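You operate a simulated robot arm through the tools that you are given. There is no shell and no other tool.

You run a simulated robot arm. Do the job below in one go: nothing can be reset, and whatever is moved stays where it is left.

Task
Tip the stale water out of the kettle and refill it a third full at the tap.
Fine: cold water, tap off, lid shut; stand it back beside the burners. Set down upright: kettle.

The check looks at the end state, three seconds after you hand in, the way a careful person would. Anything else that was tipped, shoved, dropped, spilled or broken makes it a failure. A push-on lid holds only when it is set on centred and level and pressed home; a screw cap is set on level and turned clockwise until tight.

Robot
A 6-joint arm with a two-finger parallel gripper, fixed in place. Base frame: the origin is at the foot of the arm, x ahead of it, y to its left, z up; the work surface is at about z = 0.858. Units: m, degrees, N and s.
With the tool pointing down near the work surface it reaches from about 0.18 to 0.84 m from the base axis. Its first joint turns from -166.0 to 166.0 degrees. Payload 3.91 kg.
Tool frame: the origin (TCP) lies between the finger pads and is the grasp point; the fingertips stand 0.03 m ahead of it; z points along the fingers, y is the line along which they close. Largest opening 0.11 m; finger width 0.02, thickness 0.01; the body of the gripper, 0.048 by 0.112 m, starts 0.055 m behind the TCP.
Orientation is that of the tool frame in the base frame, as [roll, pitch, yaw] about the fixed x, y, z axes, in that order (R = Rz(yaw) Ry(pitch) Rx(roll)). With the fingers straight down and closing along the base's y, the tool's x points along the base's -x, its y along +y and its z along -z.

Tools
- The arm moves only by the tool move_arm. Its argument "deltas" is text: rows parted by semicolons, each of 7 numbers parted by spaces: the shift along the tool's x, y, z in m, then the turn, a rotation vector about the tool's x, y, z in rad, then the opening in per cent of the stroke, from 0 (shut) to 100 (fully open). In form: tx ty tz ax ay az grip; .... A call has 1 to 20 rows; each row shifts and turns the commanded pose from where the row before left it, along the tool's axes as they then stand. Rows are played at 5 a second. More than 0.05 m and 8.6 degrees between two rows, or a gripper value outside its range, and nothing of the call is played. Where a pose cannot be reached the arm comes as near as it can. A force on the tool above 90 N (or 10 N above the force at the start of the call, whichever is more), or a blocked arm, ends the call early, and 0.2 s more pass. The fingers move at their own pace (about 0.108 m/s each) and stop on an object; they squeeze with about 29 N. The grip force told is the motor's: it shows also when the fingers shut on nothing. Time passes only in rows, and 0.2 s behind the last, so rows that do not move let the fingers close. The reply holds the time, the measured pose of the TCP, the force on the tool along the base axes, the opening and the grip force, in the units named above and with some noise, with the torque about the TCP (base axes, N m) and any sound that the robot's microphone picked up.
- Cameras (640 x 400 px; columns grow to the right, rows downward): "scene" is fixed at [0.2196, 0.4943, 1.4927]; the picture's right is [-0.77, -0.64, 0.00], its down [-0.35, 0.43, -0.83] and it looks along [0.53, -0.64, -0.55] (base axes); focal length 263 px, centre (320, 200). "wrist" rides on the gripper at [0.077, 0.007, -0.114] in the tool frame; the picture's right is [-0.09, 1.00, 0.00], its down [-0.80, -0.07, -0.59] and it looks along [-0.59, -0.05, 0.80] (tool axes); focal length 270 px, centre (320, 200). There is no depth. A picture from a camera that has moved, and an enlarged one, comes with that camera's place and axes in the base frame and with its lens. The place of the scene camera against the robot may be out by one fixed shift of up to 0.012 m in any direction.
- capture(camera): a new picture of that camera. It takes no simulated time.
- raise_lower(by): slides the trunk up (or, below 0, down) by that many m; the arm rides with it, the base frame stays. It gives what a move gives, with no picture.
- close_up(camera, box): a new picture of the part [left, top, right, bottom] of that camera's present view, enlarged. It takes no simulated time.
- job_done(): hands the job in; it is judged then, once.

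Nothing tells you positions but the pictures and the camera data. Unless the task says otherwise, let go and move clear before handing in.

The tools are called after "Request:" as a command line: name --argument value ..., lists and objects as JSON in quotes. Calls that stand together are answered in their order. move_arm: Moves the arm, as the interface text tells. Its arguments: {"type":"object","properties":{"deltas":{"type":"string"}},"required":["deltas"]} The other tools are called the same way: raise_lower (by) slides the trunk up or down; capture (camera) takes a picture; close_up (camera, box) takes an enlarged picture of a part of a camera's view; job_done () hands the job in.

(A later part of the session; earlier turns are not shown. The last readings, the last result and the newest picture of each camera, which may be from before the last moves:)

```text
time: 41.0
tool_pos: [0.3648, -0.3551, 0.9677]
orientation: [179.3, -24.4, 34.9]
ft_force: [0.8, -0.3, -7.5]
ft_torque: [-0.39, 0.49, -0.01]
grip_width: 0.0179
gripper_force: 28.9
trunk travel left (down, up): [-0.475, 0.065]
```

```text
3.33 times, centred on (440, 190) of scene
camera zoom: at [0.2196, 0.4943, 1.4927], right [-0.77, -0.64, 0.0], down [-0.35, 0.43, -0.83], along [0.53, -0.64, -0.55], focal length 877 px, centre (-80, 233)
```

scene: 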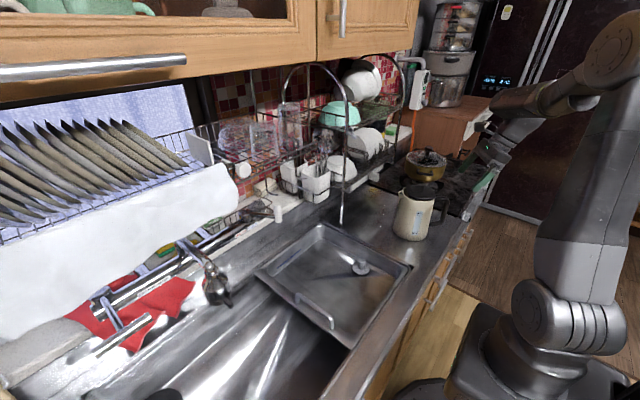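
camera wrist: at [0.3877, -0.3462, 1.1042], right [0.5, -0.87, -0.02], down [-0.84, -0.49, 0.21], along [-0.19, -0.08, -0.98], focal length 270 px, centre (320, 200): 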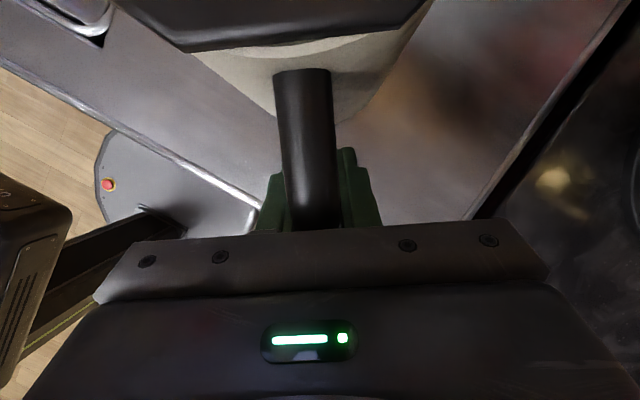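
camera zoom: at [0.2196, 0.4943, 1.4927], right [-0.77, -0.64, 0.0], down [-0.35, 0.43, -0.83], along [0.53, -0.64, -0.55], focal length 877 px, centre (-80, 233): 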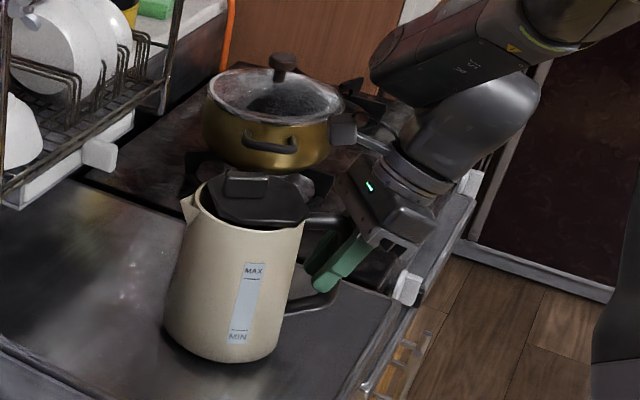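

The kettle lifts cleanly and level, about 7.5 N in total. I'll raise it to travel height and re-weigh.

Request:
move_arm --deltas "0.01244 0 -0.0273 0 0 0 0; 0.01244 0 -0.0273 0 0 0 0; 0.01244 0 -0.0273 0 0 0 0; 0.01244 0 -0.0273 0 0 0 0; 0.01244 0 -0.0273 0 0 0 0; 0.01244 0 -0.0273 0 0 0 0; 0 0 0 0 0 0 0; 0 0 0 0 0 0 0"

Request:
capture --camera "scene"

Request:
capture --camera "wrist"

```text
time: 42.8
tool_pos: [0.3655, -0.3499, 1.1501]
orientation: [179.3, -24.4, 34.9]
ft_force: [0.1, 1.1, -8.1]
ft_torque: [-0.32, 0.48, 0.0]
grip_width: 0.0177
gripper_force: 29.5
trunk travel left (down, up): [-0.475, 0.065]
```

```text
taken
```

scene: 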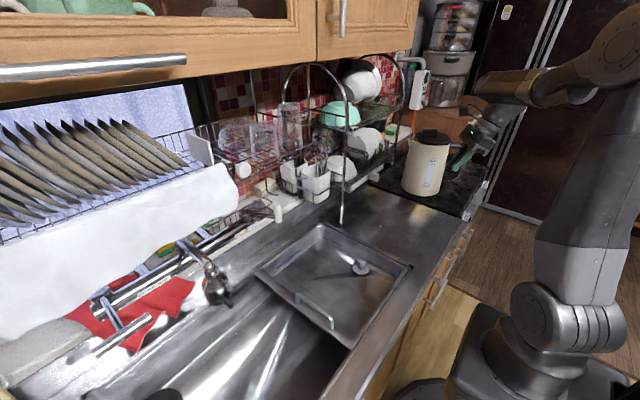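

```text
taken
camera wrist: at [0.3879, -0.3418, 1.2863], right [0.5, -0.87, -0.02], down [-0.84, -0.49, 0.21], along [-0.19, -0.08, -0.98], focal length 270 px, centre (320, 200)
```

wrist: 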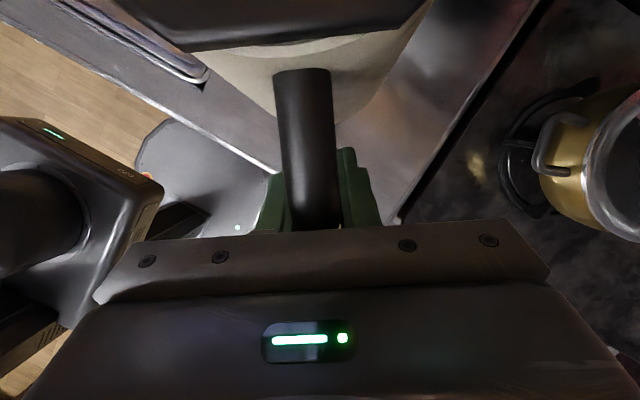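

It's held firm at about 0.8 kg. Turning about the vertical to bring the spout direction to 115°.

Request:
move_arm --deltas "0 0 0 0.04827 0.0015 -0.1059 0; 0 0 0 0.04827 0.0015 -0.1059 0; 0 0 0 0.04827 0.0015 -0.1059 0; 0 0 0 0.04827 0.0015 -0.1059 0; 0 0 0 0.04827 0.0015 -0.1059 0; 0 0 0 0.04827 0.0015 -0.1059 0; 0 0 0 0.04827 0.0015 -0.1059 0; 0 0 0 0.04827 0.0015 -0.1059 0; 0 0 0 0.04827 0.0015 -0.1059 0; 0 0 0 0.04827 0.0015 -0.1059 0; 0 0 0 0.04827 0.0015 -0.1059 0; 0 0 0 0.04827 0.0015 -0.1059 0"

Request:
capture --camera "scene"

```text
time: 45.4
tool_pos: [0.3635, -0.3519, 1.1478]
orientation: [179.3, -24.7, 115.1]
ft_force: [-0.3, -0.7, -7.4]
ft_torque: [-0.54, -0.26, 0.02]
grip_width: 0.0176
gripper_force: 28.8
trunk travel left (down, up): [-0.475, 0.065]
```

```text
taken
```

scene: 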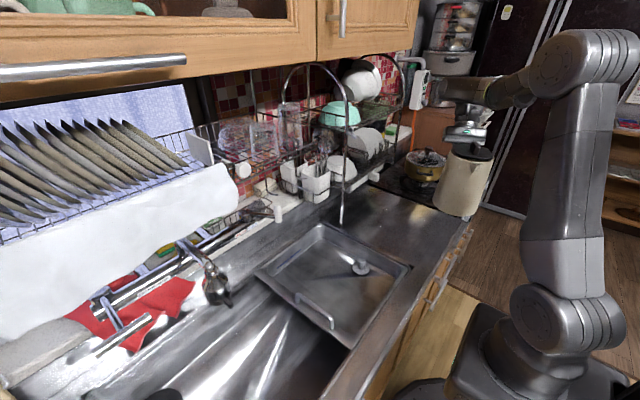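

Now carrying the kettle across to the main sink at constant height.

Request:
move_arm --deltas "0.02746 0.02476 0.01251 0 0 0 0; 0.02746 0.02476 0.01251 0 0 0 0; 0.02746 0.02476 0.01251 0 0 0 0; 0.02746 0.02476 0.01251 0 0 0 0; 0.02746 0.02476 0.01251 0 0 0 0; 0.02746 0.02476 0.01251 0 0 0 0; 0.02746 0.02476 0.01251 0 0 0 0; 0.02746 0.02476 0.01251 0 0 0 0; 0.02746 0.02476 0.01251 0 0 0 0; 0.02746 0.02476 0.01251 0 0 0 0; 0.02746 0.02476 0.01251 0 0 0 0; 0.02746 0.02476 0.01251 0 0 0 0; 0.02746 0.02476 0.01251 0 0 0 0"

Request:
capture --camera "scene"

```text
time: 48.2
tool_pos: [0.4925, 0.1435, 1.1527]
orientation: [179.4, -24.6, 114.9]
ft_force: [-0.1, 0.2, -8.5]
ft_torque: [-0.54, -0.24, -0.02]
grip_width: 0.0178
gripper_force: 29.2
trunk travel left (down, up): [-0.475, 0.065]
```

```text
taken
```

scene: 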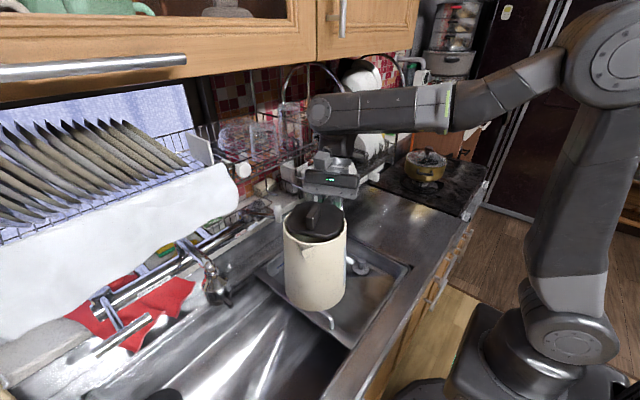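

Nearly there. Final shift over the main sink, then a check of clearances to the tap head.

Request:
move_arm --deltas "0.0213 0.0173 0.0179 0 0 0 0; 0.0213 0.0173 0.0179 0 0 0 0; 0.0213 0.0173 0.0179 0 0 0 0; 0.0213 0.0173 0.0179 0 0 0 0; 0 0 0 0 0 0 0"

Request:
capture --camera "scene"

Request:
capture --camera "wrist"

Request:
close_up --camera "scene" --box '[200, 170, 360, 330]'

```text
time: 49.4
tool_pos: [0.5108, 0.2685, 1.1229]
orientation: [179.3, -24.5, 114.9]
ft_force: [0.3, 0.1, -6.4]
ft_torque: [-0.55, -0.21, -0.01]
grip_width: 0.0178
gripper_force: 28.4
trunk travel left (down, up): [-0.475, 0.065]
```

```text
taken
```

scene: 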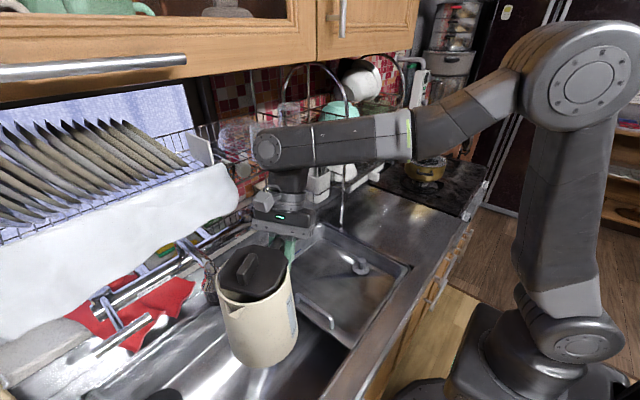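

```text
taken
camera wrist: at [0.5064, 0.2905, 1.2587], right [0.94, 0.34, -0.03], down [0.34, -0.92, 0.21], along [0.05, -0.2, -0.98], focal length 270 px, centre (320, 200)
```

wrist: 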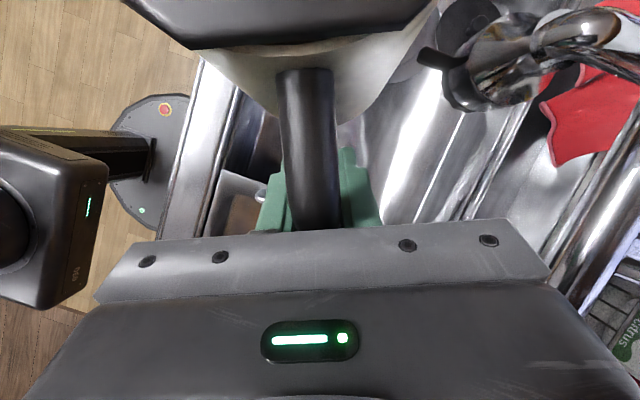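

```text
2.50 times, centred on (280, 250) of scene
camera zoom: at [0.2196, 0.4943, 1.4927], right [-0.77, -0.64, 0.0], down [-0.35, 0.43, -0.83], along [0.53, -0.64, -0.55], focal length 658 px, centre (420, 75)
```

zoom: 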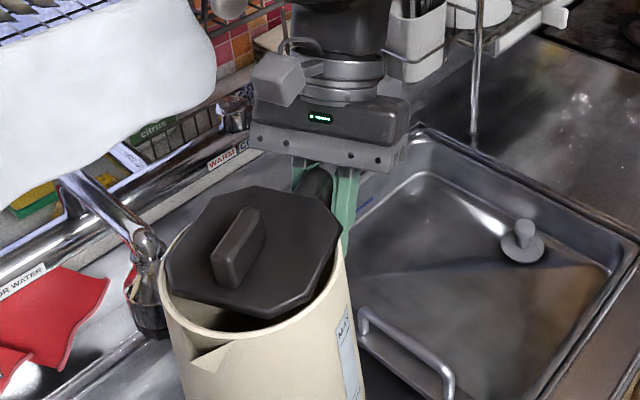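

The tap-head knob is about 2 cm clear of the kettle. I'll shift the kettle slightly back along its spout line and away from the tap, then begin tipping.

Request:
move_arm --deltas "-0.0273 -0.006 -0.0124 0 0 0 0; 0 0 0 0 -0.13 0 0; 0 0 0 0 -0.13 0 0; 0 0 0 0 -0.13 0 0; 0 0 0 0 -0.13 0 0; 0 0 0 0 -0.13 0 0; 0 0 0 0 -0.13 0 0; 0 0 0 0 0 0 0"

Request:
capture --camera "scene"

Request:
capture --camera "wrist"

```text
time: 51.2
tool_pos: [0.5194, 0.2359, 1.1243]
orientation: [179.3, 20.2, 114.4]
ft_force: [0.6, -0.4, -7.5]
ft_torque: [-0.24, -0.11, 0.04]
grip_width: 0.0178
gripper_force: 29.2
trunk travel left (down, up): [-0.475, 0.065]
```

```text
taken
```

scene: 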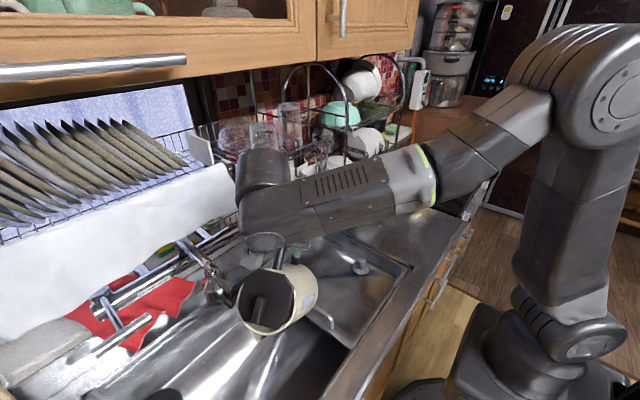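

```text
taken
camera wrist: at [0.4785, 0.3401, 1.2046], right [0.94, 0.34, 0.04], down [0.15, -0.53, 0.83], along [0.31, -0.78, -0.55], focal length 270 px, centre (320, 200)
```

wrist: 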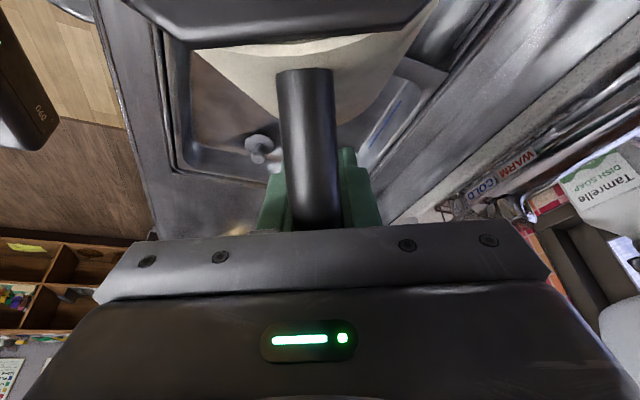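

Tilted 45° without flow and the lid still on. Continuing the tilt and watching.

Request:
close_up --camera "scene" --box '[200, 220, 340, 350]'

Request:
move_arm --deltas "0 0 0 0 -0.13 0 0; 0 0 0 0 -0.13 0 0; 0 0 0 0 -0.1 0 0; 0 0 0 0 0 0 0"

Request:
close_up --camera "scene" --box '[180, 210, 350, 370]'

```text
3.08 times, centred on (270, 285) of scene
camera zoom: at [0.2196, 0.4943, 1.4927], right [-0.77, -0.64, 0.0], down [-0.35, 0.43, -0.83], along [0.53, -0.64, -0.55], focal length 809 px, centre (474, -62)
```

zoom: 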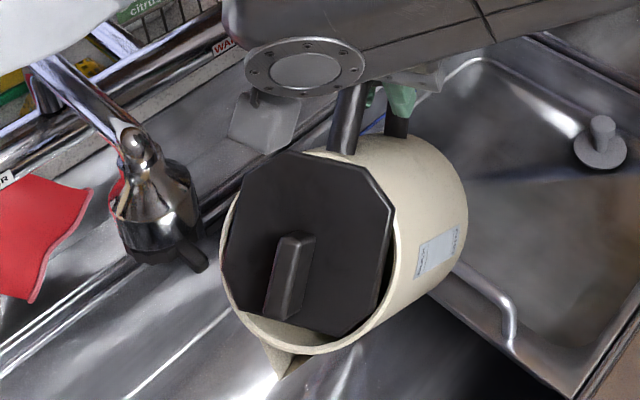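

```text
time: 52.2
tool_pos: [0.5207, 0.2363, 1.1248]
orientation: [179.2, 40.7, 114.1]
ft_force: [-0.7, 0.4, -7.9]
ft_torque: [-0.04, 0.02, 0.01]
grip_width: 0.0175
gripper_force: 29.3
trunk travel left (down, up): [-0.475, 0.065]
```

```text
2.50 times, centred on (265, 290) of scene
camera zoom: at [0.2196, 0.4943, 1.4927], right [-0.77, -0.64, 0.0], down [-0.35, 0.43, -0.83], along [0.53, -0.64, -0.55], focal length 658 px, centre (458, -25)
```

zoom: 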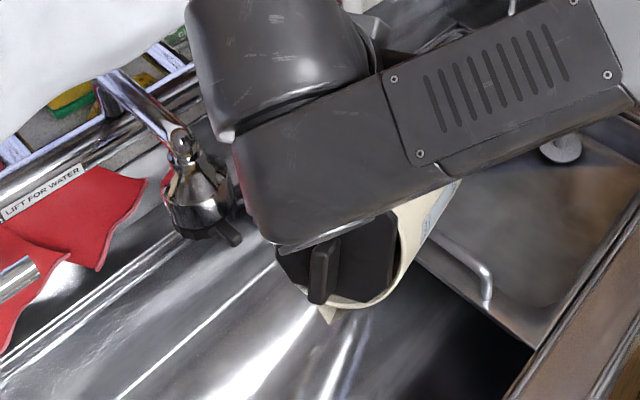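

At 65° there's still about 7.9 N and no flow. Continuing in smaller steps.

Request:
move_arm --deltas "0 0 0 0 -0.1 0 0; 0 0 0 0 -0.1 0 0; 0 0 0 0 0 0 0; 0 0 0 0 0 0 0"

Request:
close_up --camera "scene" --box '[180, 210, 350, 370]'

Request:
move_arm --deltas "0 0 0 0 -0.1 0 0; 0 0 0 0 -0.1 0 0; 0 0 0 0 0 0 0; 0 0 0 0 0 0 0"

Request:
close_up --camera "scene" --box '[180, 210, 350, 370]'

```text
time: 53.2
tool_pos: [0.5204, 0.2368, 1.1248]
orientation: [178.9, 52.2, 114.0]
ft_force: [0.6, -0.3, -7.1]
ft_torque: [0.03, 0.06, 0.0]
grip_width: 0.0178
gripper_force: 28.9
trunk travel left (down, up): [-0.475, 0.065]
```

```text
2.50 times, centred on (265, 290) of scene
camera zoom: at [0.2196, 0.4943, 1.4927], right [-0.77, -0.64, 0.0], down [-0.35, 0.43, -0.83], along [0.53, -0.64, -0.55], focal length 658 px, centre (458, -25)
```

zoom: 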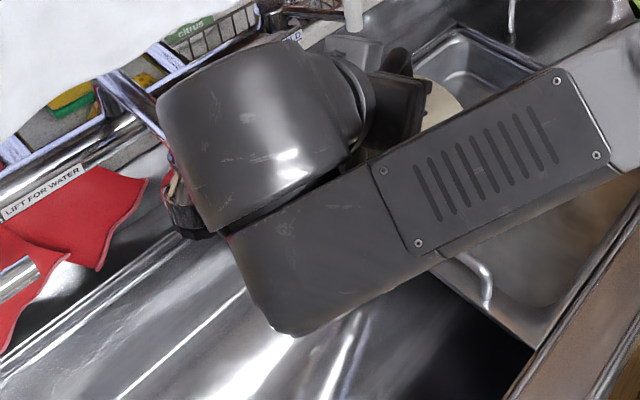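

```text
time: 54.2
tool_pos: [0.5188, 0.2365, 1.1232]
orientation: [178.6, 63.7, 113.3]
ft_force: [0.6, -1.1, -6.4]
ft_torque: [0.13, 0.08, 0.0]
grip_width: 0.0178
gripper_force: 29.0
trunk travel left (down, up): [-0.475, 0.065]
```

```text
2.50 times, centred on (265, 290) of scene
camera zoom: at [0.2196, 0.4943, 1.4927], right [-0.77, -0.64, 0.0], down [-0.35, 0.43, -0.83], along [0.53, -0.64, -0.55], focal length 658 px, centre (458, -25)
```

zoom: 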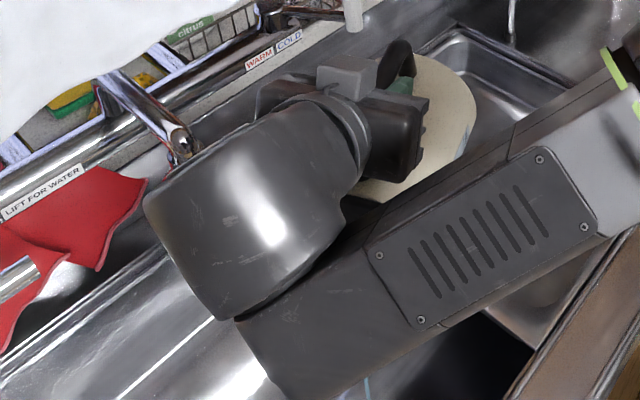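

Now at 88°; the force is dropping (6.4 N) and a pale streak may be the stream below. Tilting further and holding.

Request:
move_arm --deltas "0 0 0 0 -0.1 0 0; 0 0 0 0 -0.1 0 0; 0 0 0 0 0 0 0; 0 0 0 0 0 0 0; 0 0 0 0 0 0 0; 0 0 0 0 0 0 0; 0 0 0 0 0 0 0"

Request:
capture --camera "scene"

Request:
capture --camera "wrist"

```text
time: 55.8
tool_pos: [0.5196, 0.2365, 1.1248]
orientation: [177.5, 75.0, 112.3]
ft_force: [-0.4, -0.3, -5.9]
ft_torque: [0.2, 0.14, -0.01]
grip_width: 0.0177
gripper_force: 28.9
trunk travel left (down, up): [-0.475, 0.065]
```

```text
taken
```

scene: 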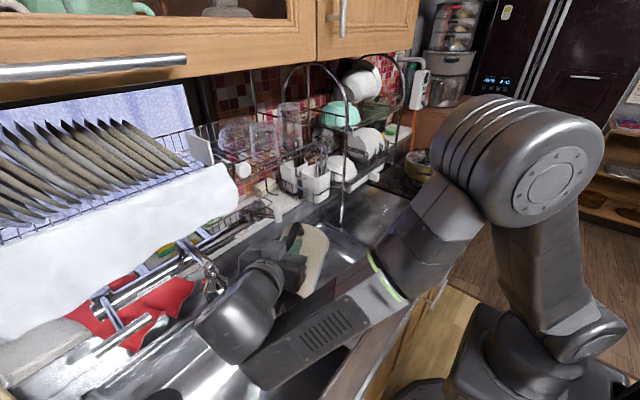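

```text
taken
camera wrist: at [0.4722, 0.3578, 1.0793], right [0.91, 0.39, 0.1], down [-0.23, 0.3, 0.93], along [0.34, -0.87, 0.37], focal length 270 px, centre (320, 200)
```

wrist: 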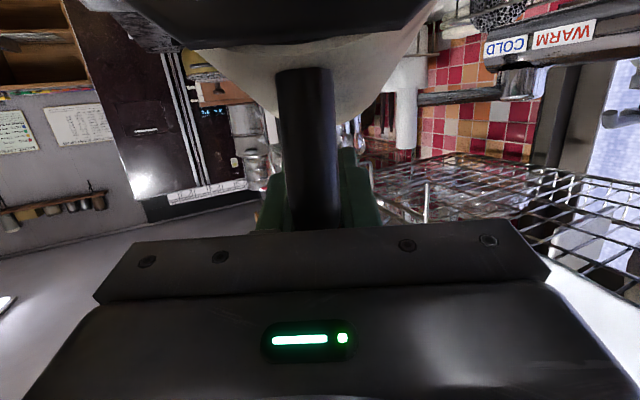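

At 100° the weight is down to about 5.9 N and the lid is still on. I'll tip a bit more and hold to drain fully.

Request:
move_arm --deltas "0 0 0 0 -0.1 0 0; 0 0 0 0 -0.1 0 0; 0 0 0 0 0 0 0; 0 0 0 0 0 0 0; 0 0 0 0 0 0 0; 0 0 0 0 0 0 0; 0 0 0 0 0 0 0; 0 0 0 0 0 0 0; 0 0 0 0 0 0 0; 0 0 0 0 0 0 0; 0 0 0 0 0 0 0; 0 0 0 0 0 0 0"

Request:
capture --camera "scene"

Request:
capture --camera "wrist"

```text
time: 58.4
tool_pos: [0.5183, 0.2366, 1.1244]
orientation: [169.5, 86.5, 104.0]
ft_force: [-0.3, -1.0, -6.1]
ft_torque: [0.27, 0.17, -0.01]
grip_width: 0.0179
gripper_force: 29.3
trunk travel left (down, up): [-0.475, 0.065]
```

```text
taken
```

scene: 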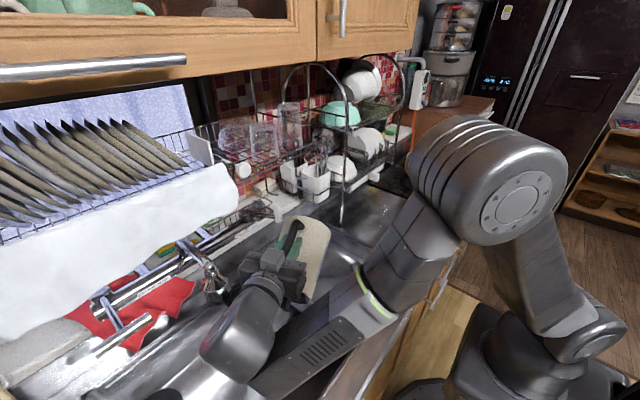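

```text
taken
camera wrist: at [0.4772, 0.3476, 1.0544], right [0.91, 0.41, 0.1], down [-0.3, 0.46, 0.83], along [0.3, -0.79, 0.54], focal length 270 px, centre (320, 200)
```

wrist: 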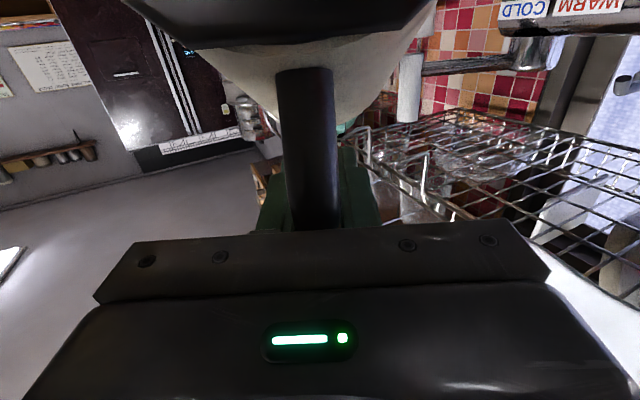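

The weight has settled near 6.0 N, so the stale water is out. Turning the kettle upright again and weighing it.

Request:
move_arm --deltas "0 0 0 0 0.1386 0 0; 0 0 0 0 0.1386 0 0; 0 0 0 0 0.1386 0 0; 0 0 0 0 0.1386 0 0; 0 0 0 0 0.1386 0 0; 0 0 0 0 0.1386 0 0; 0 0 0 0 0.1386 0 0; 0 0 0 0 0.1386 0 0; 0 0 0 0 0.1386 0 0; 0 0 0 0 0.1386 0 0; 0 0 0 0 0.1386 0 0; 0 0 0 0 0.1386 0 0; 0 0 0 0 0.1386 0 0; 0 0 0 0 0.1386 0 0; 0 0 0 0 0 0 0; 0 0 0 0 0 0 0"

Request:
move_arm --deltas "0 0 0 0 0 0 0"

Request:
move_arm --deltas "0 0 0 0 0 0 0"

Request:
capture --camera "scene"

Request:
capture --camera "wrist"

```text
time: 61.8
tool_pos: [0.5198, 0.2366, 1.1239]
orientation: [179.2, -24.6, 115.0]
ft_force: [0.3, 1.0, -6.6]
ft_torque: [-0.41, -0.16, 0.01]
grip_width: 0.018
gripper_force: 28.9
trunk travel left (down, up): [-0.475, 0.065]
```

```text
time: 62.2
tool_pos: [0.5206, 0.2359, 1.1242]
orientation: [179.3, -24.8, 115.0]
ft_force: [0.6, 0.2, -6.5]
ft_torque: [-0.46, -0.19, 0.01]
grip_width: 0.0175
gripper_force: 28.7
trunk travel left (down, up): [-0.475, 0.065]
```

```text
time: 62.6
tool_pos: [0.5208, 0.2363, 1.1238]
orientation: [179.3, -24.6, 115.0]
ft_force: [0.2, 1.0, -5.6]
ft_torque: [-0.42, -0.18, -0.01]
grip_width: 0.0177
gripper_force: 28.7
trunk travel left (down, up): [-0.475, 0.065]
```

```text
taken
```

scene: 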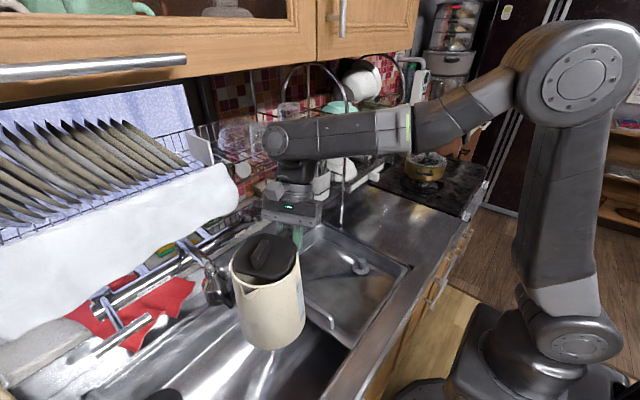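

```text
taken
camera wrist: at [0.5157, 0.2594, 1.2599], right [0.94, 0.34, -0.03], down [0.34, -0.92, 0.21], along [0.05, -0.2, -0.98], focal length 270 px, centre (320, 200)
```

wrist: 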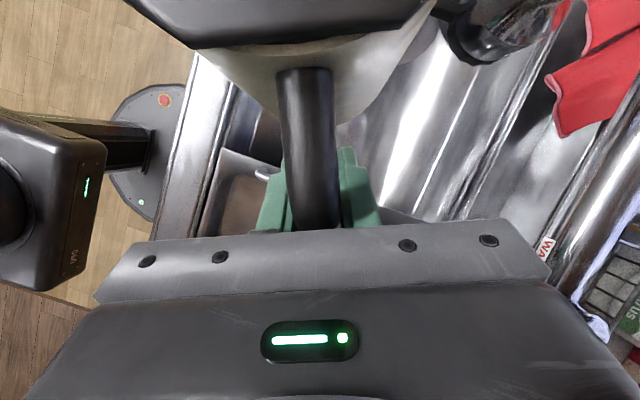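

The kettle is empty at about 6.1 N (it was about 7.6 N, so roughly 0.15 kg of stale water went out). Next I'll set it down on the clear sink floor beside the tap so I can find out how the lid opens. First, back away from the tap head, turn the spout direction to 90°, and descend partway.

Request:
move_arm --deltas "0.0019 -0.0294 0.0009 0 0 0 0; 0.0019 -0.0294 0.0009 0 0 0 0; 0 0 0 -0.0452 -0.0014 0.0992 0; 0 0 0 -0.0452 -0.0014 0.0992 0; 0 0 0 -0.0452 -0.0014 0.0992 0; 0 0 0 -0.0452 -0.0014 0.0992 0; 0 0 0 0 0 0 0"

Request:
capture --camera "wrist"

Request:
capture --camera "scene"

```text
time: 64.2
tool_pos: [0.4643, 0.2159, 1.1232]
orientation: [179.3, -24.5, 89.9]
ft_force: [0.0, -0.2, -6.3]
ft_torque: [-0.49, 0.02, 0.03]
grip_width: 0.0178
gripper_force: 29.3
trunk travel left (down, up): [-0.475, 0.065]
```

```text
taken
camera wrist: at [0.4701, 0.2382, 1.2582], right [1.0, -0.09, -0.03], down [-0.08, -0.97, 0.21], along [-0.04, -0.2, -0.98], focal length 270 px, centre (320, 200)
```

wrist: 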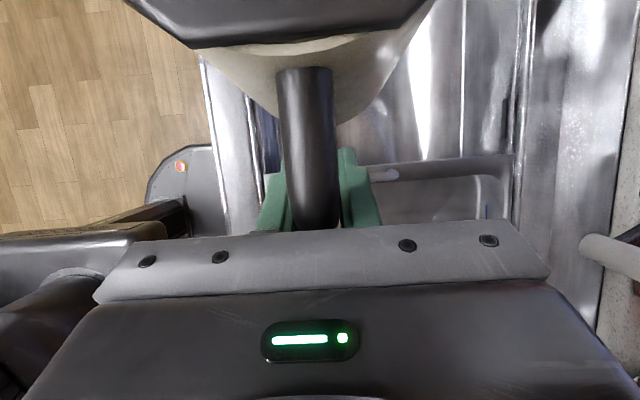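

```text
taken
```

scene: 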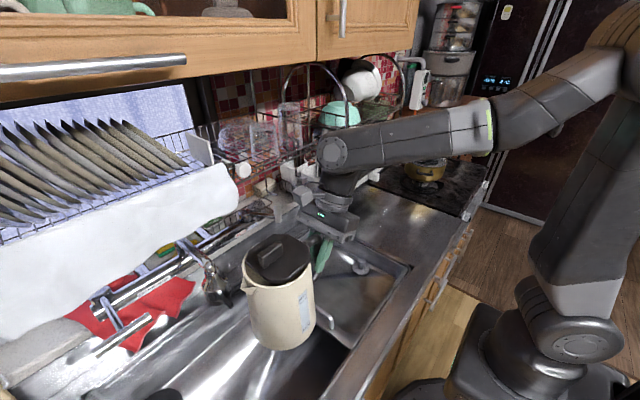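

Clear on all sides. Descending 0.2 m with the kettle, then shifting over the set-down spot.

Request:
move_arm --deltas "-0.01383 0 0.03033 0 0 0 0; -0.01383 0 0.03033 0 0 0 0; -0.01383 0 0.03033 0 0 0 0; -0.01383 0 0.03033 0 0 0 0; -0.01383 0 0.03033 0 0 0 0; -0.01383 0 0.03033 0 0 0 0; 0.0205 0.01 0.0093 0 0 0 0; 0.0205 0.01 0.0093 0 0 0 0; 0 0 0 0 0 0 0"

Request:
capture --camera "scene"

Request:
close_up --camera "scene" --box '[180, 180, 380, 380]'

Request:
capture --camera "wrist"

```text
time: 66.2
tool_pos: [0.4859, 0.2616, 0.926]
orientation: [179.2, -24.4, 90.0]
ft_force: [0.9, -0.1, -5.1]
ft_torque: [-0.45, -0.01, -0.03]
grip_width: 0.0176
gripper_force: 29.4
trunk travel left (down, up): [-0.475, 0.065]
```

```text
taken
```

scene: 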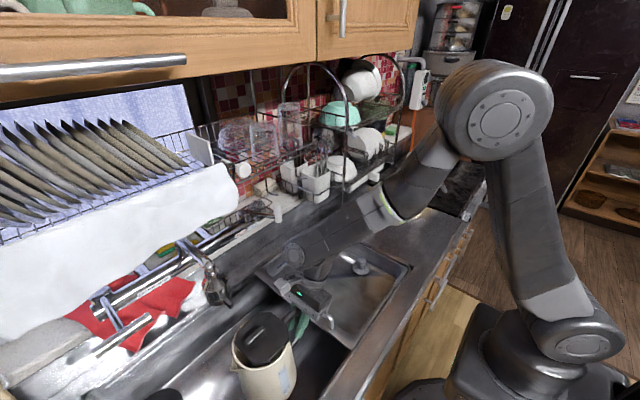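

```text
2.00 times, centred on (280, 280) of scene
camera zoom: at [0.2196, 0.4943, 1.4927], right [-0.77, -0.64, 0.0], down [-0.35, 0.43, -0.83], along [0.53, -0.64, -0.55], focal length 526 px, centre (400, 40)
```

zoom: 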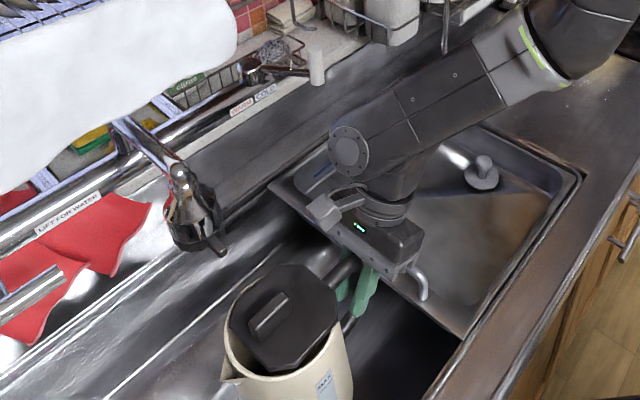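

```text
taken
camera wrist: at [0.4918, 0.2844, 1.061], right [1.0, -0.09, -0.03], down [-0.08, -0.98, 0.21], along [-0.04, -0.2, -0.98], focal length 270 px, centre (320, 200)
```

wrist: 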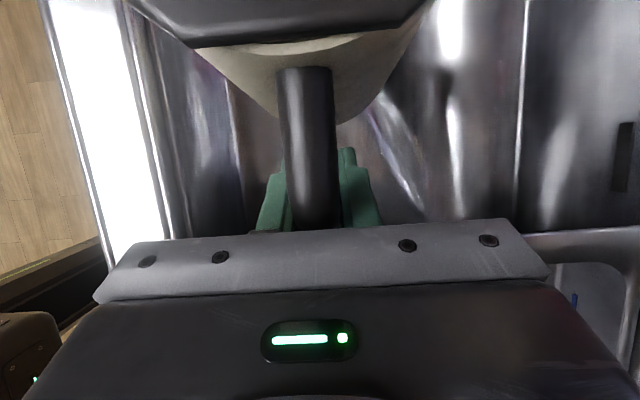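

Lowering the kettle slowly until it touches the sink floor.

Request:
move_arm --deltas "-0.00829 0 0.0182 0 0 0 0; -0.00829 0 0.0182 0 0 0 0; -0.00829 0 0.0182 0 0 0 0; -0.00207 0 0.00455 0 0 0 0; -0.00207 0 0.00455 0 0 0 0; -0.00207 0 0.00455 0 0 0 0; 0 0 0 0 0 0 0"

Request:
move_arm --deltas "-0.00124 0 0.00273 0 0 0 0; -0.00124 0 0.00273 0 0 0 0; -0.00124 0 0.00273 0 0 0 0; 0 0 0 0 0 0 0"

```text
time: 67.8
tool_pos: [0.486, 0.262, 0.8486]
orientation: [179.2, -24.5, 90.0]
ft_force: [2.9, 10.2, 6.6]
ft_torque: [-1.81, 0.27, -0.06]
grip_width: 0.018
gripper_force: 28.7
trunk travel left (down, up): [-0.475, 0.065]
```

```text
time: 68.8
tool_pos: [0.4862, 0.2647, 0.844]
orientation: [178.8, -24.6, 90.2]
ft_force: [1.4, 46.3, 56.4]
ft_torque: [-7.33, 1.16, -0.69]
grip_width: 0.0178
gripper_force: 28.8
trunk travel left (down, up): [-0.475, 0.065]
```

That force pattern (+y and +z, with torque behind the grip) says the back of the gripper is pressing on the tray's handle, not the kettle on the floor. Backing off up and away at once.

Request:
move_arm --deltas "0.008 0 -0.004 0 0 0 0; 0.01 0 -0.01 0 0 0 0; 0.01 0 -0.01 0 0 0 0; 0 0 0 0 0 0 0"

Request:
capture --camera "scene"

Request:
close_up --camera "scene" --box '[230, 200, 430, 360]'

Request:
capture --camera "wrist"

```text
time: 69.8
tool_pos: [0.488, 0.275, 0.8746]
orientation: [179.4, -24.5, 90.0]
ft_force: [-0.5, 0.1, -5.9]
ft_torque: [-0.52, -0.04, 0.01]
grip_width: 0.0181
gripper_force: 28.6
trunk travel left (down, up): [-0.475, 0.065]
```

```text
taken
```

scene: 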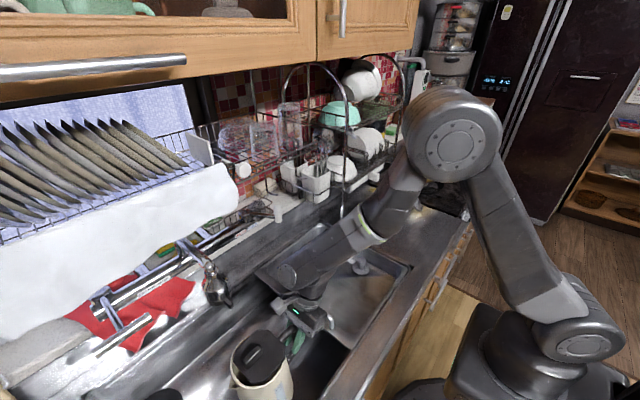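

```text
2.50 times, centred on (330, 280) of scene
camera zoom: at [0.2196, 0.4943, 1.4927], right [-0.77, -0.64, 0.0], down [-0.35, 0.43, -0.83], along [0.53, -0.64, -0.55], focal length 658 px, centre (295, 0)
```

zoom: 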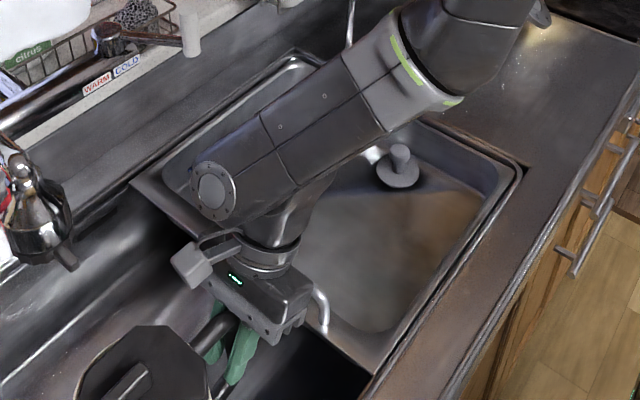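

```text
taken
camera wrist: at [0.4939, 0.2977, 1.0099], right [1.0, -0.08, -0.03], down [-0.08, -0.97, 0.21], along [-0.04, -0.21, -0.98], focal length 270 px, centre (320, 200)
```

wrist: 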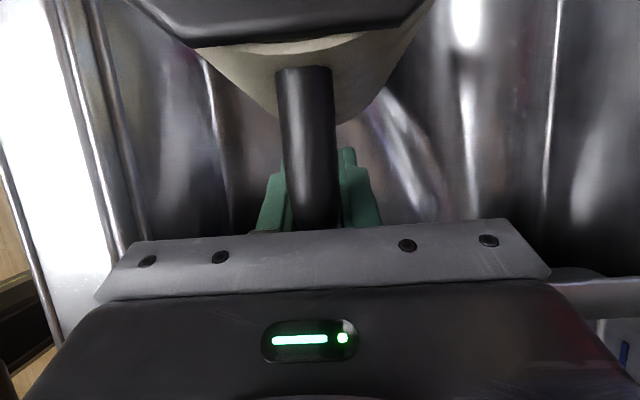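

The force is back to normal and the tray hasn't shifted. The gripper can't fit there with this grasp, so I'll take the empty kettle back to the flat counter, sort out the lid there, and regrasp for the sink. First raise it, clear of the tap head.

Request:
move_arm --deltas "0.01037 0 -0.02275 0 0 0 0; 0.01037 0 -0.02275 0 0 0 0; -0.0268 -0.0115 -0.0122 0 0 0 0; -0.0268 -0.0115 -0.0122 0 0 0 0; 0.01383 0 -0.03033 0 0 0 0; 0.01383 0 -0.03033 0 0 0 0; 0.01383 0 -0.03033 0 0 0 0; 0.01383 0 -0.03033 0 0 0 0; 0.01383 0 -0.03033 0 0 0 0; 0.01383 0 -0.03033 0 0 0 0"

Request:
capture --camera "scene"

```text
time: 72.0
tool_pos: [0.4611, 0.2165, 1.1258]
orientation: [179.3, -24.4, 90.0]
ft_force: [0.3, -0.9, -5.8]
ft_torque: [-0.49, 0.03, 0.01]
grip_width: 0.0178
gripper_force: 29.4
trunk travel left (down, up): [-0.475, 0.065]
```

```text
taken
```

scene: 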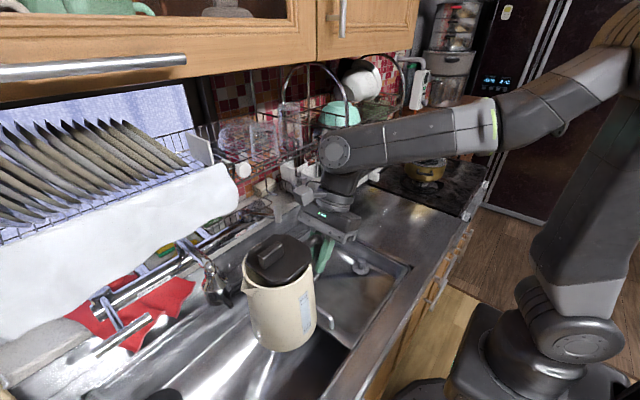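

Tray handle and kettle are fine. Carrying the kettle back over the counter.

Request:
move_arm --deltas "-0.0371 -0.0069 -0.0169 0 0 0 0; -0.0371 -0.0069 -0.0169 0 0 0 0; -0.0371 -0.0069 -0.0169 0 0 0 0; -0.0371 -0.0069 -0.0169 0 0 0 0; -0.0371 -0.0069 -0.0169 0 0 0 0; -0.0371 -0.0069 -0.0169 0 0 0 0; -0.0371 -0.0069 -0.0169 0 0 0 0; -0.0371 -0.0069 -0.0169 0 0 0 0; -0.0371 -0.0069 -0.0169 0 0 0 0; -0.0371 -0.0069 -0.0169 0 0 0 0; -0.0371 -0.0069 -0.0169 0 0 0 0; -0.0371 -0.0069 -0.0169 0 0 0 0; -0.0371 -0.0069 -0.0169 0 0 0 0; -0.0371 -0.0069 -0.0169 0 0 0 0"

Request:
move_arm --deltas "0 0 0 -0.0498 -0.0015 0.1092 0; 0 0 0 -0.0498 -0.0015 0.1092 0; 0 0 0 -0.0498 -0.0015 0.1092 0; 0 0 0 -0.0498 -0.0015 0.1092 0; 0 0 0 -0.0498 -0.0015 0.1092 0; 0 0 0 -0.0498 -0.0015 0.1092 0; 0 0 0 -0.0498 -0.0015 0.1092 0; 0 0 0 -0.0498 -0.0015 0.1092 0; 0 0 0 0 0 0 0"

Request:
capture --camera "scene"

Request:
capture --camera "wrist"

```text
time: 75.0
tool_pos: [0.3611, -0.3501, 1.1193]
orientation: [179.3, -24.6, 90.0]
ft_force: [0.7, 0.1, -5.8]
ft_torque: [-0.5, -0.01, 0.01]
grip_width: 0.0179
gripper_force: 29.4
trunk travel left (down, up): [-0.475, 0.065]
```

```text
time: 77.0
tool_pos: [0.3616, -0.3531, 1.1223]
orientation: [179.3, -24.4, 34.9]
ft_force: [0.7, -0.5, -6.1]
ft_torque: [-0.29, 0.41, 0.02]
grip_width: 0.0179
gripper_force: 29.3
trunk travel left (down, up): [-0.475, 0.065]
```

```text
taken
```

scene: 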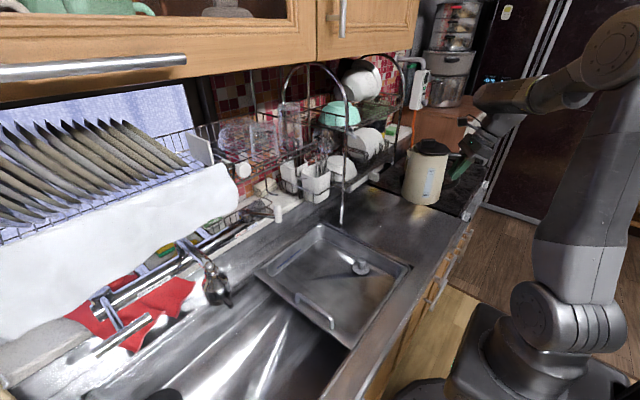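

```text
taken
camera wrist: at [0.3832, -0.3447, 1.2576], right [0.5, -0.87, -0.03], down [-0.84, -0.49, 0.21], along [-0.19, -0.08, -0.98], focal length 270 px, centre (320, 200)
```

wrist: 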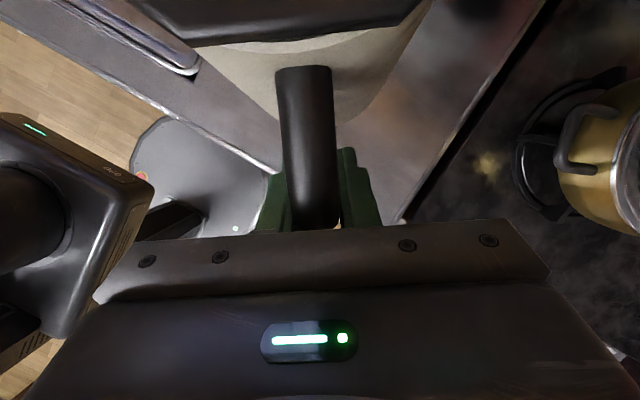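

Lowering back to the counter, slow at the end.

Request:
move_arm --deltas "-0.01244 0 0.0273 0 0 0 0; -0.01244 0 0.0273 0 0 0 0; -0.01244 0 0.0273 0 0 0 0; -0.01244 0 0.0273 0 0 0 0; -0.01244 0 0.0273 0 0 0 0; -0.00166 0 0.00364 0 0 0 0; -0.00166 0 0.00364 0 0 0 0; 0 0 0 0 0 0 0"

```text
time: 78.8
tool_pos: [0.3623, -0.354, 0.9635]
orientation: [179.3, -24.4, 34.9]
ft_force: [-0.4, -0.5, -3.8]
ft_torque: [-0.02, 0.06, -0.05]
grip_width: 0.018
gripper_force: 28.8
trunk travel left (down, up): [-0.475, 0.065]
```

It's starting to touch down. A couple more millimetres, then release slowly.

Request:
move_arm --deltas "-0.00062 0 0.00137 0 0 0 0; -0.00062 0 0.00137 0 0 0 0; 0 0 0 0 0 0 0"

```text
time: 79.6
tool_pos: [0.3621, -0.3552, 0.9604]
orientation: [179.1, -24.5, 35.0]
ft_force: [-2.6, -5.1, 10.8]
ft_torque: [0.96, -0.41, -0.14]
grip_width: 0.0179
gripper_force: 29.2
trunk travel left (down, up): [-0.475, 0.065]
```

Seated on the counter. Opening the gripper.

Request:
move_arm --deltas "0 0 0 0 0 0 30; 0 0 0 0 0 0 60; 0 0 0 0 0 0 100; 0 0 0 0 0 0 100"

Request:
close_up --camera "scene" --box '[370, 130, 510, 250]'

Request:
capture --camera "wrist"

```text
time: 80.6
tool_pos: [0.3629, -0.3556, 0.9608]
orientation: [179.3, -24.3, 35.0]
ft_force: [-0.6, 0.7, 0.0]
ft_torque: [0.0, 0.02, 0.03]
grip_width: 0.11
gripper_force: 0.0
trunk travel left (down, up): [-0.475, 0.065]
```

```text
3.33 times, centred on (440, 190) of scene
camera zoom: at [0.2196, 0.4943, 1.4927], right [-0.77, -0.64, 0.0], down [-0.35, 0.43, -0.83], along [0.53, -0.64, -0.55], focal length 877 px, centre (-80, 233)
```

zoom: 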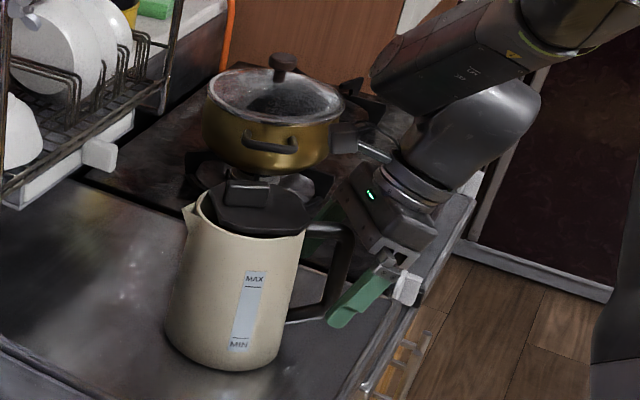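

```text
taken
camera wrist: at [0.3847, -0.3458, 1.0962], right [0.5, -0.87, -0.03], down [-0.84, -0.49, 0.21], along [-0.19, -0.08, -0.98], focal length 270 px, centre (320, 200)
```

wrist: 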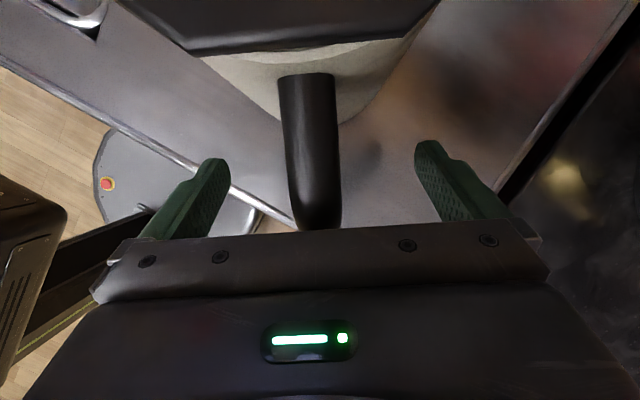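

The kettle stands upright again. Retracting to look closely at the lid and hinge.

Request:
move_arm --deltas "0 0 -0.04 0 0 0 100; 0 0 -0.04 0 0 0 100; 0 0 -0.04 0 0 0 100; 0 0 -0.04 0 0 0 100; 0.025 0 -0.03 0 0 0 100; 0.025 0 -0.03 0 0 0 100"

Request:
capture --camera "wrist"

Request:
close_up --camera "scene" --box '[385, 170, 465, 230]'

```text
time: 82.0
tool_pos: [0.3248, -0.3821, 1.1821]
orientation: [179.3, -24.3, 34.9]
ft_force: [0.1, 0.0, 0.4]
ft_torque: [0.01, -0.01, -0.01]
grip_width: 0.11
gripper_force: 0.1
trunk travel left (down, up): [-0.475, 0.065]
```

```text
taken
camera wrist: at [0.3465, -0.3731, 1.3176], right [0.5, -0.87, -0.03], down [-0.84, -0.49, 0.21], along [-0.19, -0.08, -0.98], focal length 270 px, centre (320, 200)
```

wrist: 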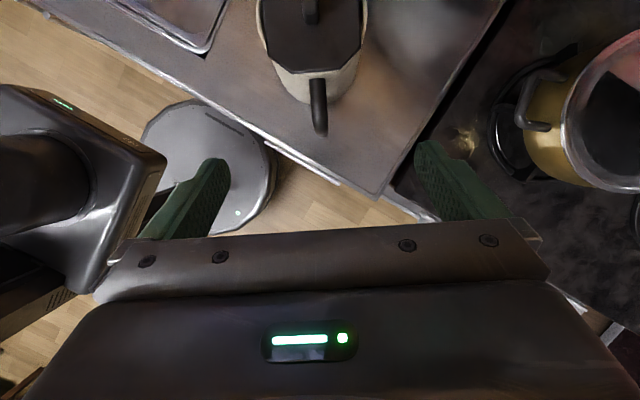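

```text
6.67 times, centred on (425, 200) of scene
camera zoom: at [0.2196, 0.4943, 1.4927], right [-0.77, -0.64, 0.0], down [-0.35, 0.43, -0.83], along [0.53, -0.64, -0.55], focal length 1753 px, centre (-380, 200)
```

zoom: 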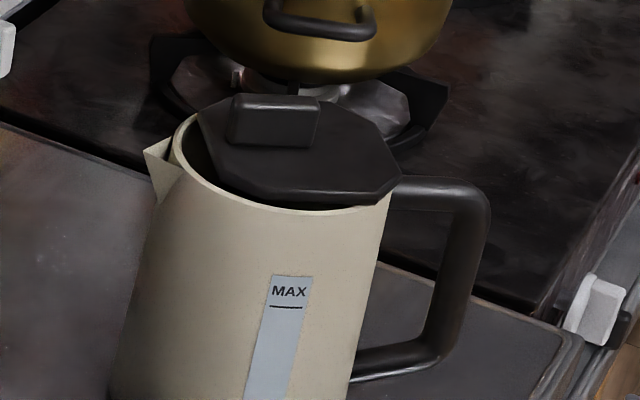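

The lid seems flat, with its tab running along the spout line. I'll go vertical above the lid for a clean top view.

Request:
move_arm --deltas "0 0 0 0 -0.145 0 100; 0 0 0 0 -0.145 0 100; 0 0 0 0 -0.14 0 100; 0.035 -0.0005 -0.0208 0 0 0 100; 0.035 -0.0005 -0.0208 0 0 0 100; 0.035 -0.0005 -0.0208 0 0 0 100; 0.035 -0.0005 -0.0208 0 0 0 100; 0.035 -0.0005 -0.0208 0 0 0 100"

Request:
capture --camera "wrist"

Request:
close_up --camera "wrist" --box '[240, 20, 400, 160]'

```text
time: 83.8
tool_pos: [0.467, -0.2778, 1.2852]
orientation: [179.4, 0.4, 34.7]
ft_force: [0.1, 0.2, 0.1]
ft_torque: [0.0, 0.02, -0.02]
grip_width: 0.1102
gripper_force: 0.0
trunk travel left (down, up): [-0.475, 0.065]
```

```text
taken
camera wrist: at [0.5336, -0.2392, 1.3992], right [0.49, -0.87, 0.01], down [-0.7, -0.39, 0.6], along [-0.52, -0.3, -0.8], focal length 270 px, centre (320, 200)
```

wrist: 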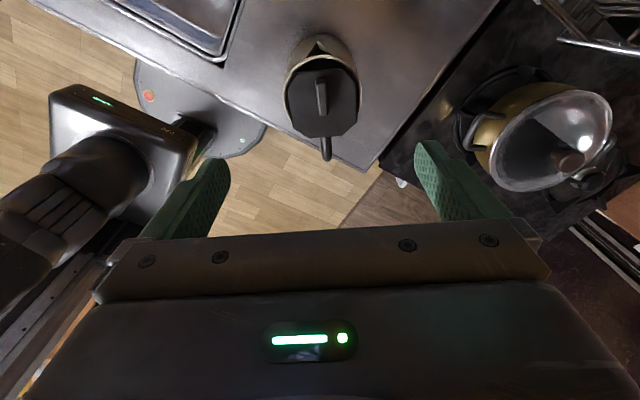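

```text
2.86 times, centred on (320, 90) of wrist
camera zoom: at [0.5336, -0.2392, 1.3992], right [0.49, -0.87, 0.01], down [-0.7, -0.39, 0.6], along [-0.52, -0.3, -0.8], focal length 772 px, centre (320, 514)
```

zoom: 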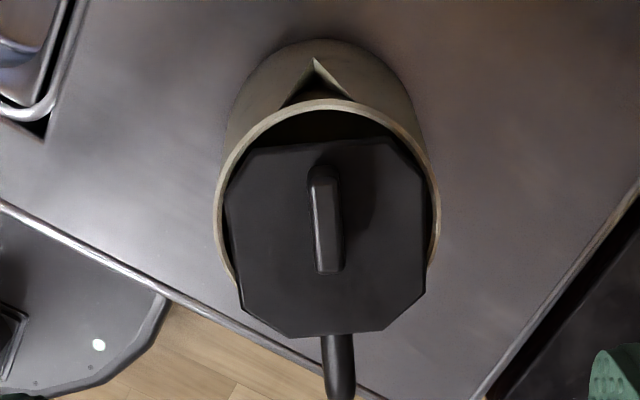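

The lid is a plate hinged on the handle side (it overhangs the rim there and leaves the spout gap open), with a tab centred near (0.444, -0.296). I'll descend with a half-open gripper to grip the tab.

Request:
move_arm --deltas "-0.0293 0.0019 0 0 0 0 40; 0 0 0.04 0 0 0 40; 0 0 0.04 0 0 0 40; 0 0 0.04 0 0 0 40; 0 0 0.04 0 0 0 40; 0 0 0.04 0 0 0 40; 0 0 0 0 0 0 40"

Request:
capture --camera "wrist"

Request:
close_up --camera "scene" --box '[385, 150, 485, 230]'

```text
time: 85.4
tool_pos: [0.4426, -0.2965, 1.0819]
orientation: [179.4, 0.1, 34.7]
ft_force: [0.6, 1.0, 0.3]
ft_torque: [0.05, -0.01, 0.03]
grip_width: 0.044
gripper_force: 0.0
trunk travel left (down, up): [-0.475, 0.065]
```

```text
taken
camera wrist: at [0.5103, -0.2572, 1.1963], right [0.49, -0.87, 0.01], down [-0.7, -0.39, 0.6], along [-0.51, -0.3, -0.8], focal length 270 px, centre (320, 200)
```

wrist: 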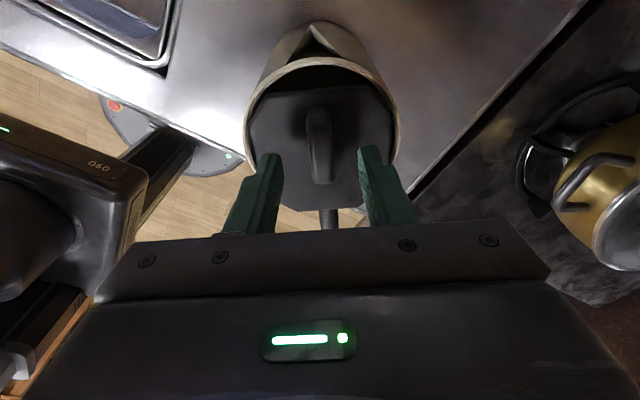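

```text
5.00 times, centred on (435, 190) of scene
camera zoom: at [0.2196, 0.4943, 1.4927], right [-0.77, -0.64, 0.0], down [-0.35, 0.43, -0.83], along [0.53, -0.64, -0.55], focal length 1315 px, centre (-255, 250)
```

zoom: 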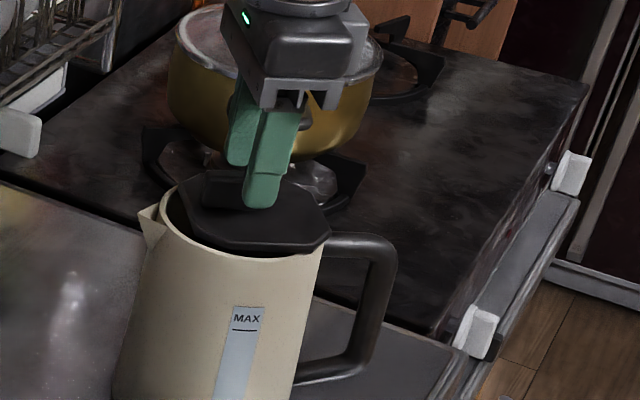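

The fingers straddle the tab properly. Descending the last 2 cm in small steps, then closing.

Request:
move_arm --deltas "0 0 0.005 0 0 0 40; 0 0 0.005 0 0 0 40; 0 0 0.005 0 0 0 40; 0 0 0.004 0 0 0 40; 0 0 0 0 0 0 40"

Request:
close_up --camera "scene" --box '[385, 150, 485, 230]'

```text
time: 86.6
tool_pos: [0.4429, -0.2962, 1.0653]
orientation: [179.4, 0.2, 34.7]
ft_force: [0.1, 1.1, -0.2]
ft_torque: [0.0, 0.01, 0.04]
grip_width: 0.0441
gripper_force: 0.2
trunk travel left (down, up): [-0.475, 0.065]
```

```text
5.00 times, centred on (435, 190) of scene
camera zoom: at [0.2196, 0.4943, 1.4927], right [-0.77, -0.64, 0.0], down [-0.35, 0.43, -0.83], along [0.53, -0.64, -0.55], focal length 1315 px, centre (-255, 250)
```

zoom: 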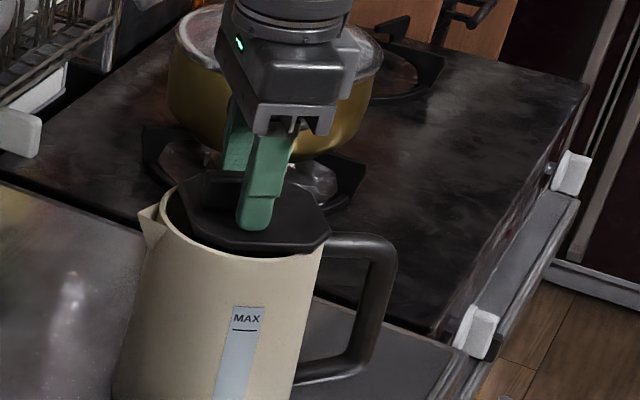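

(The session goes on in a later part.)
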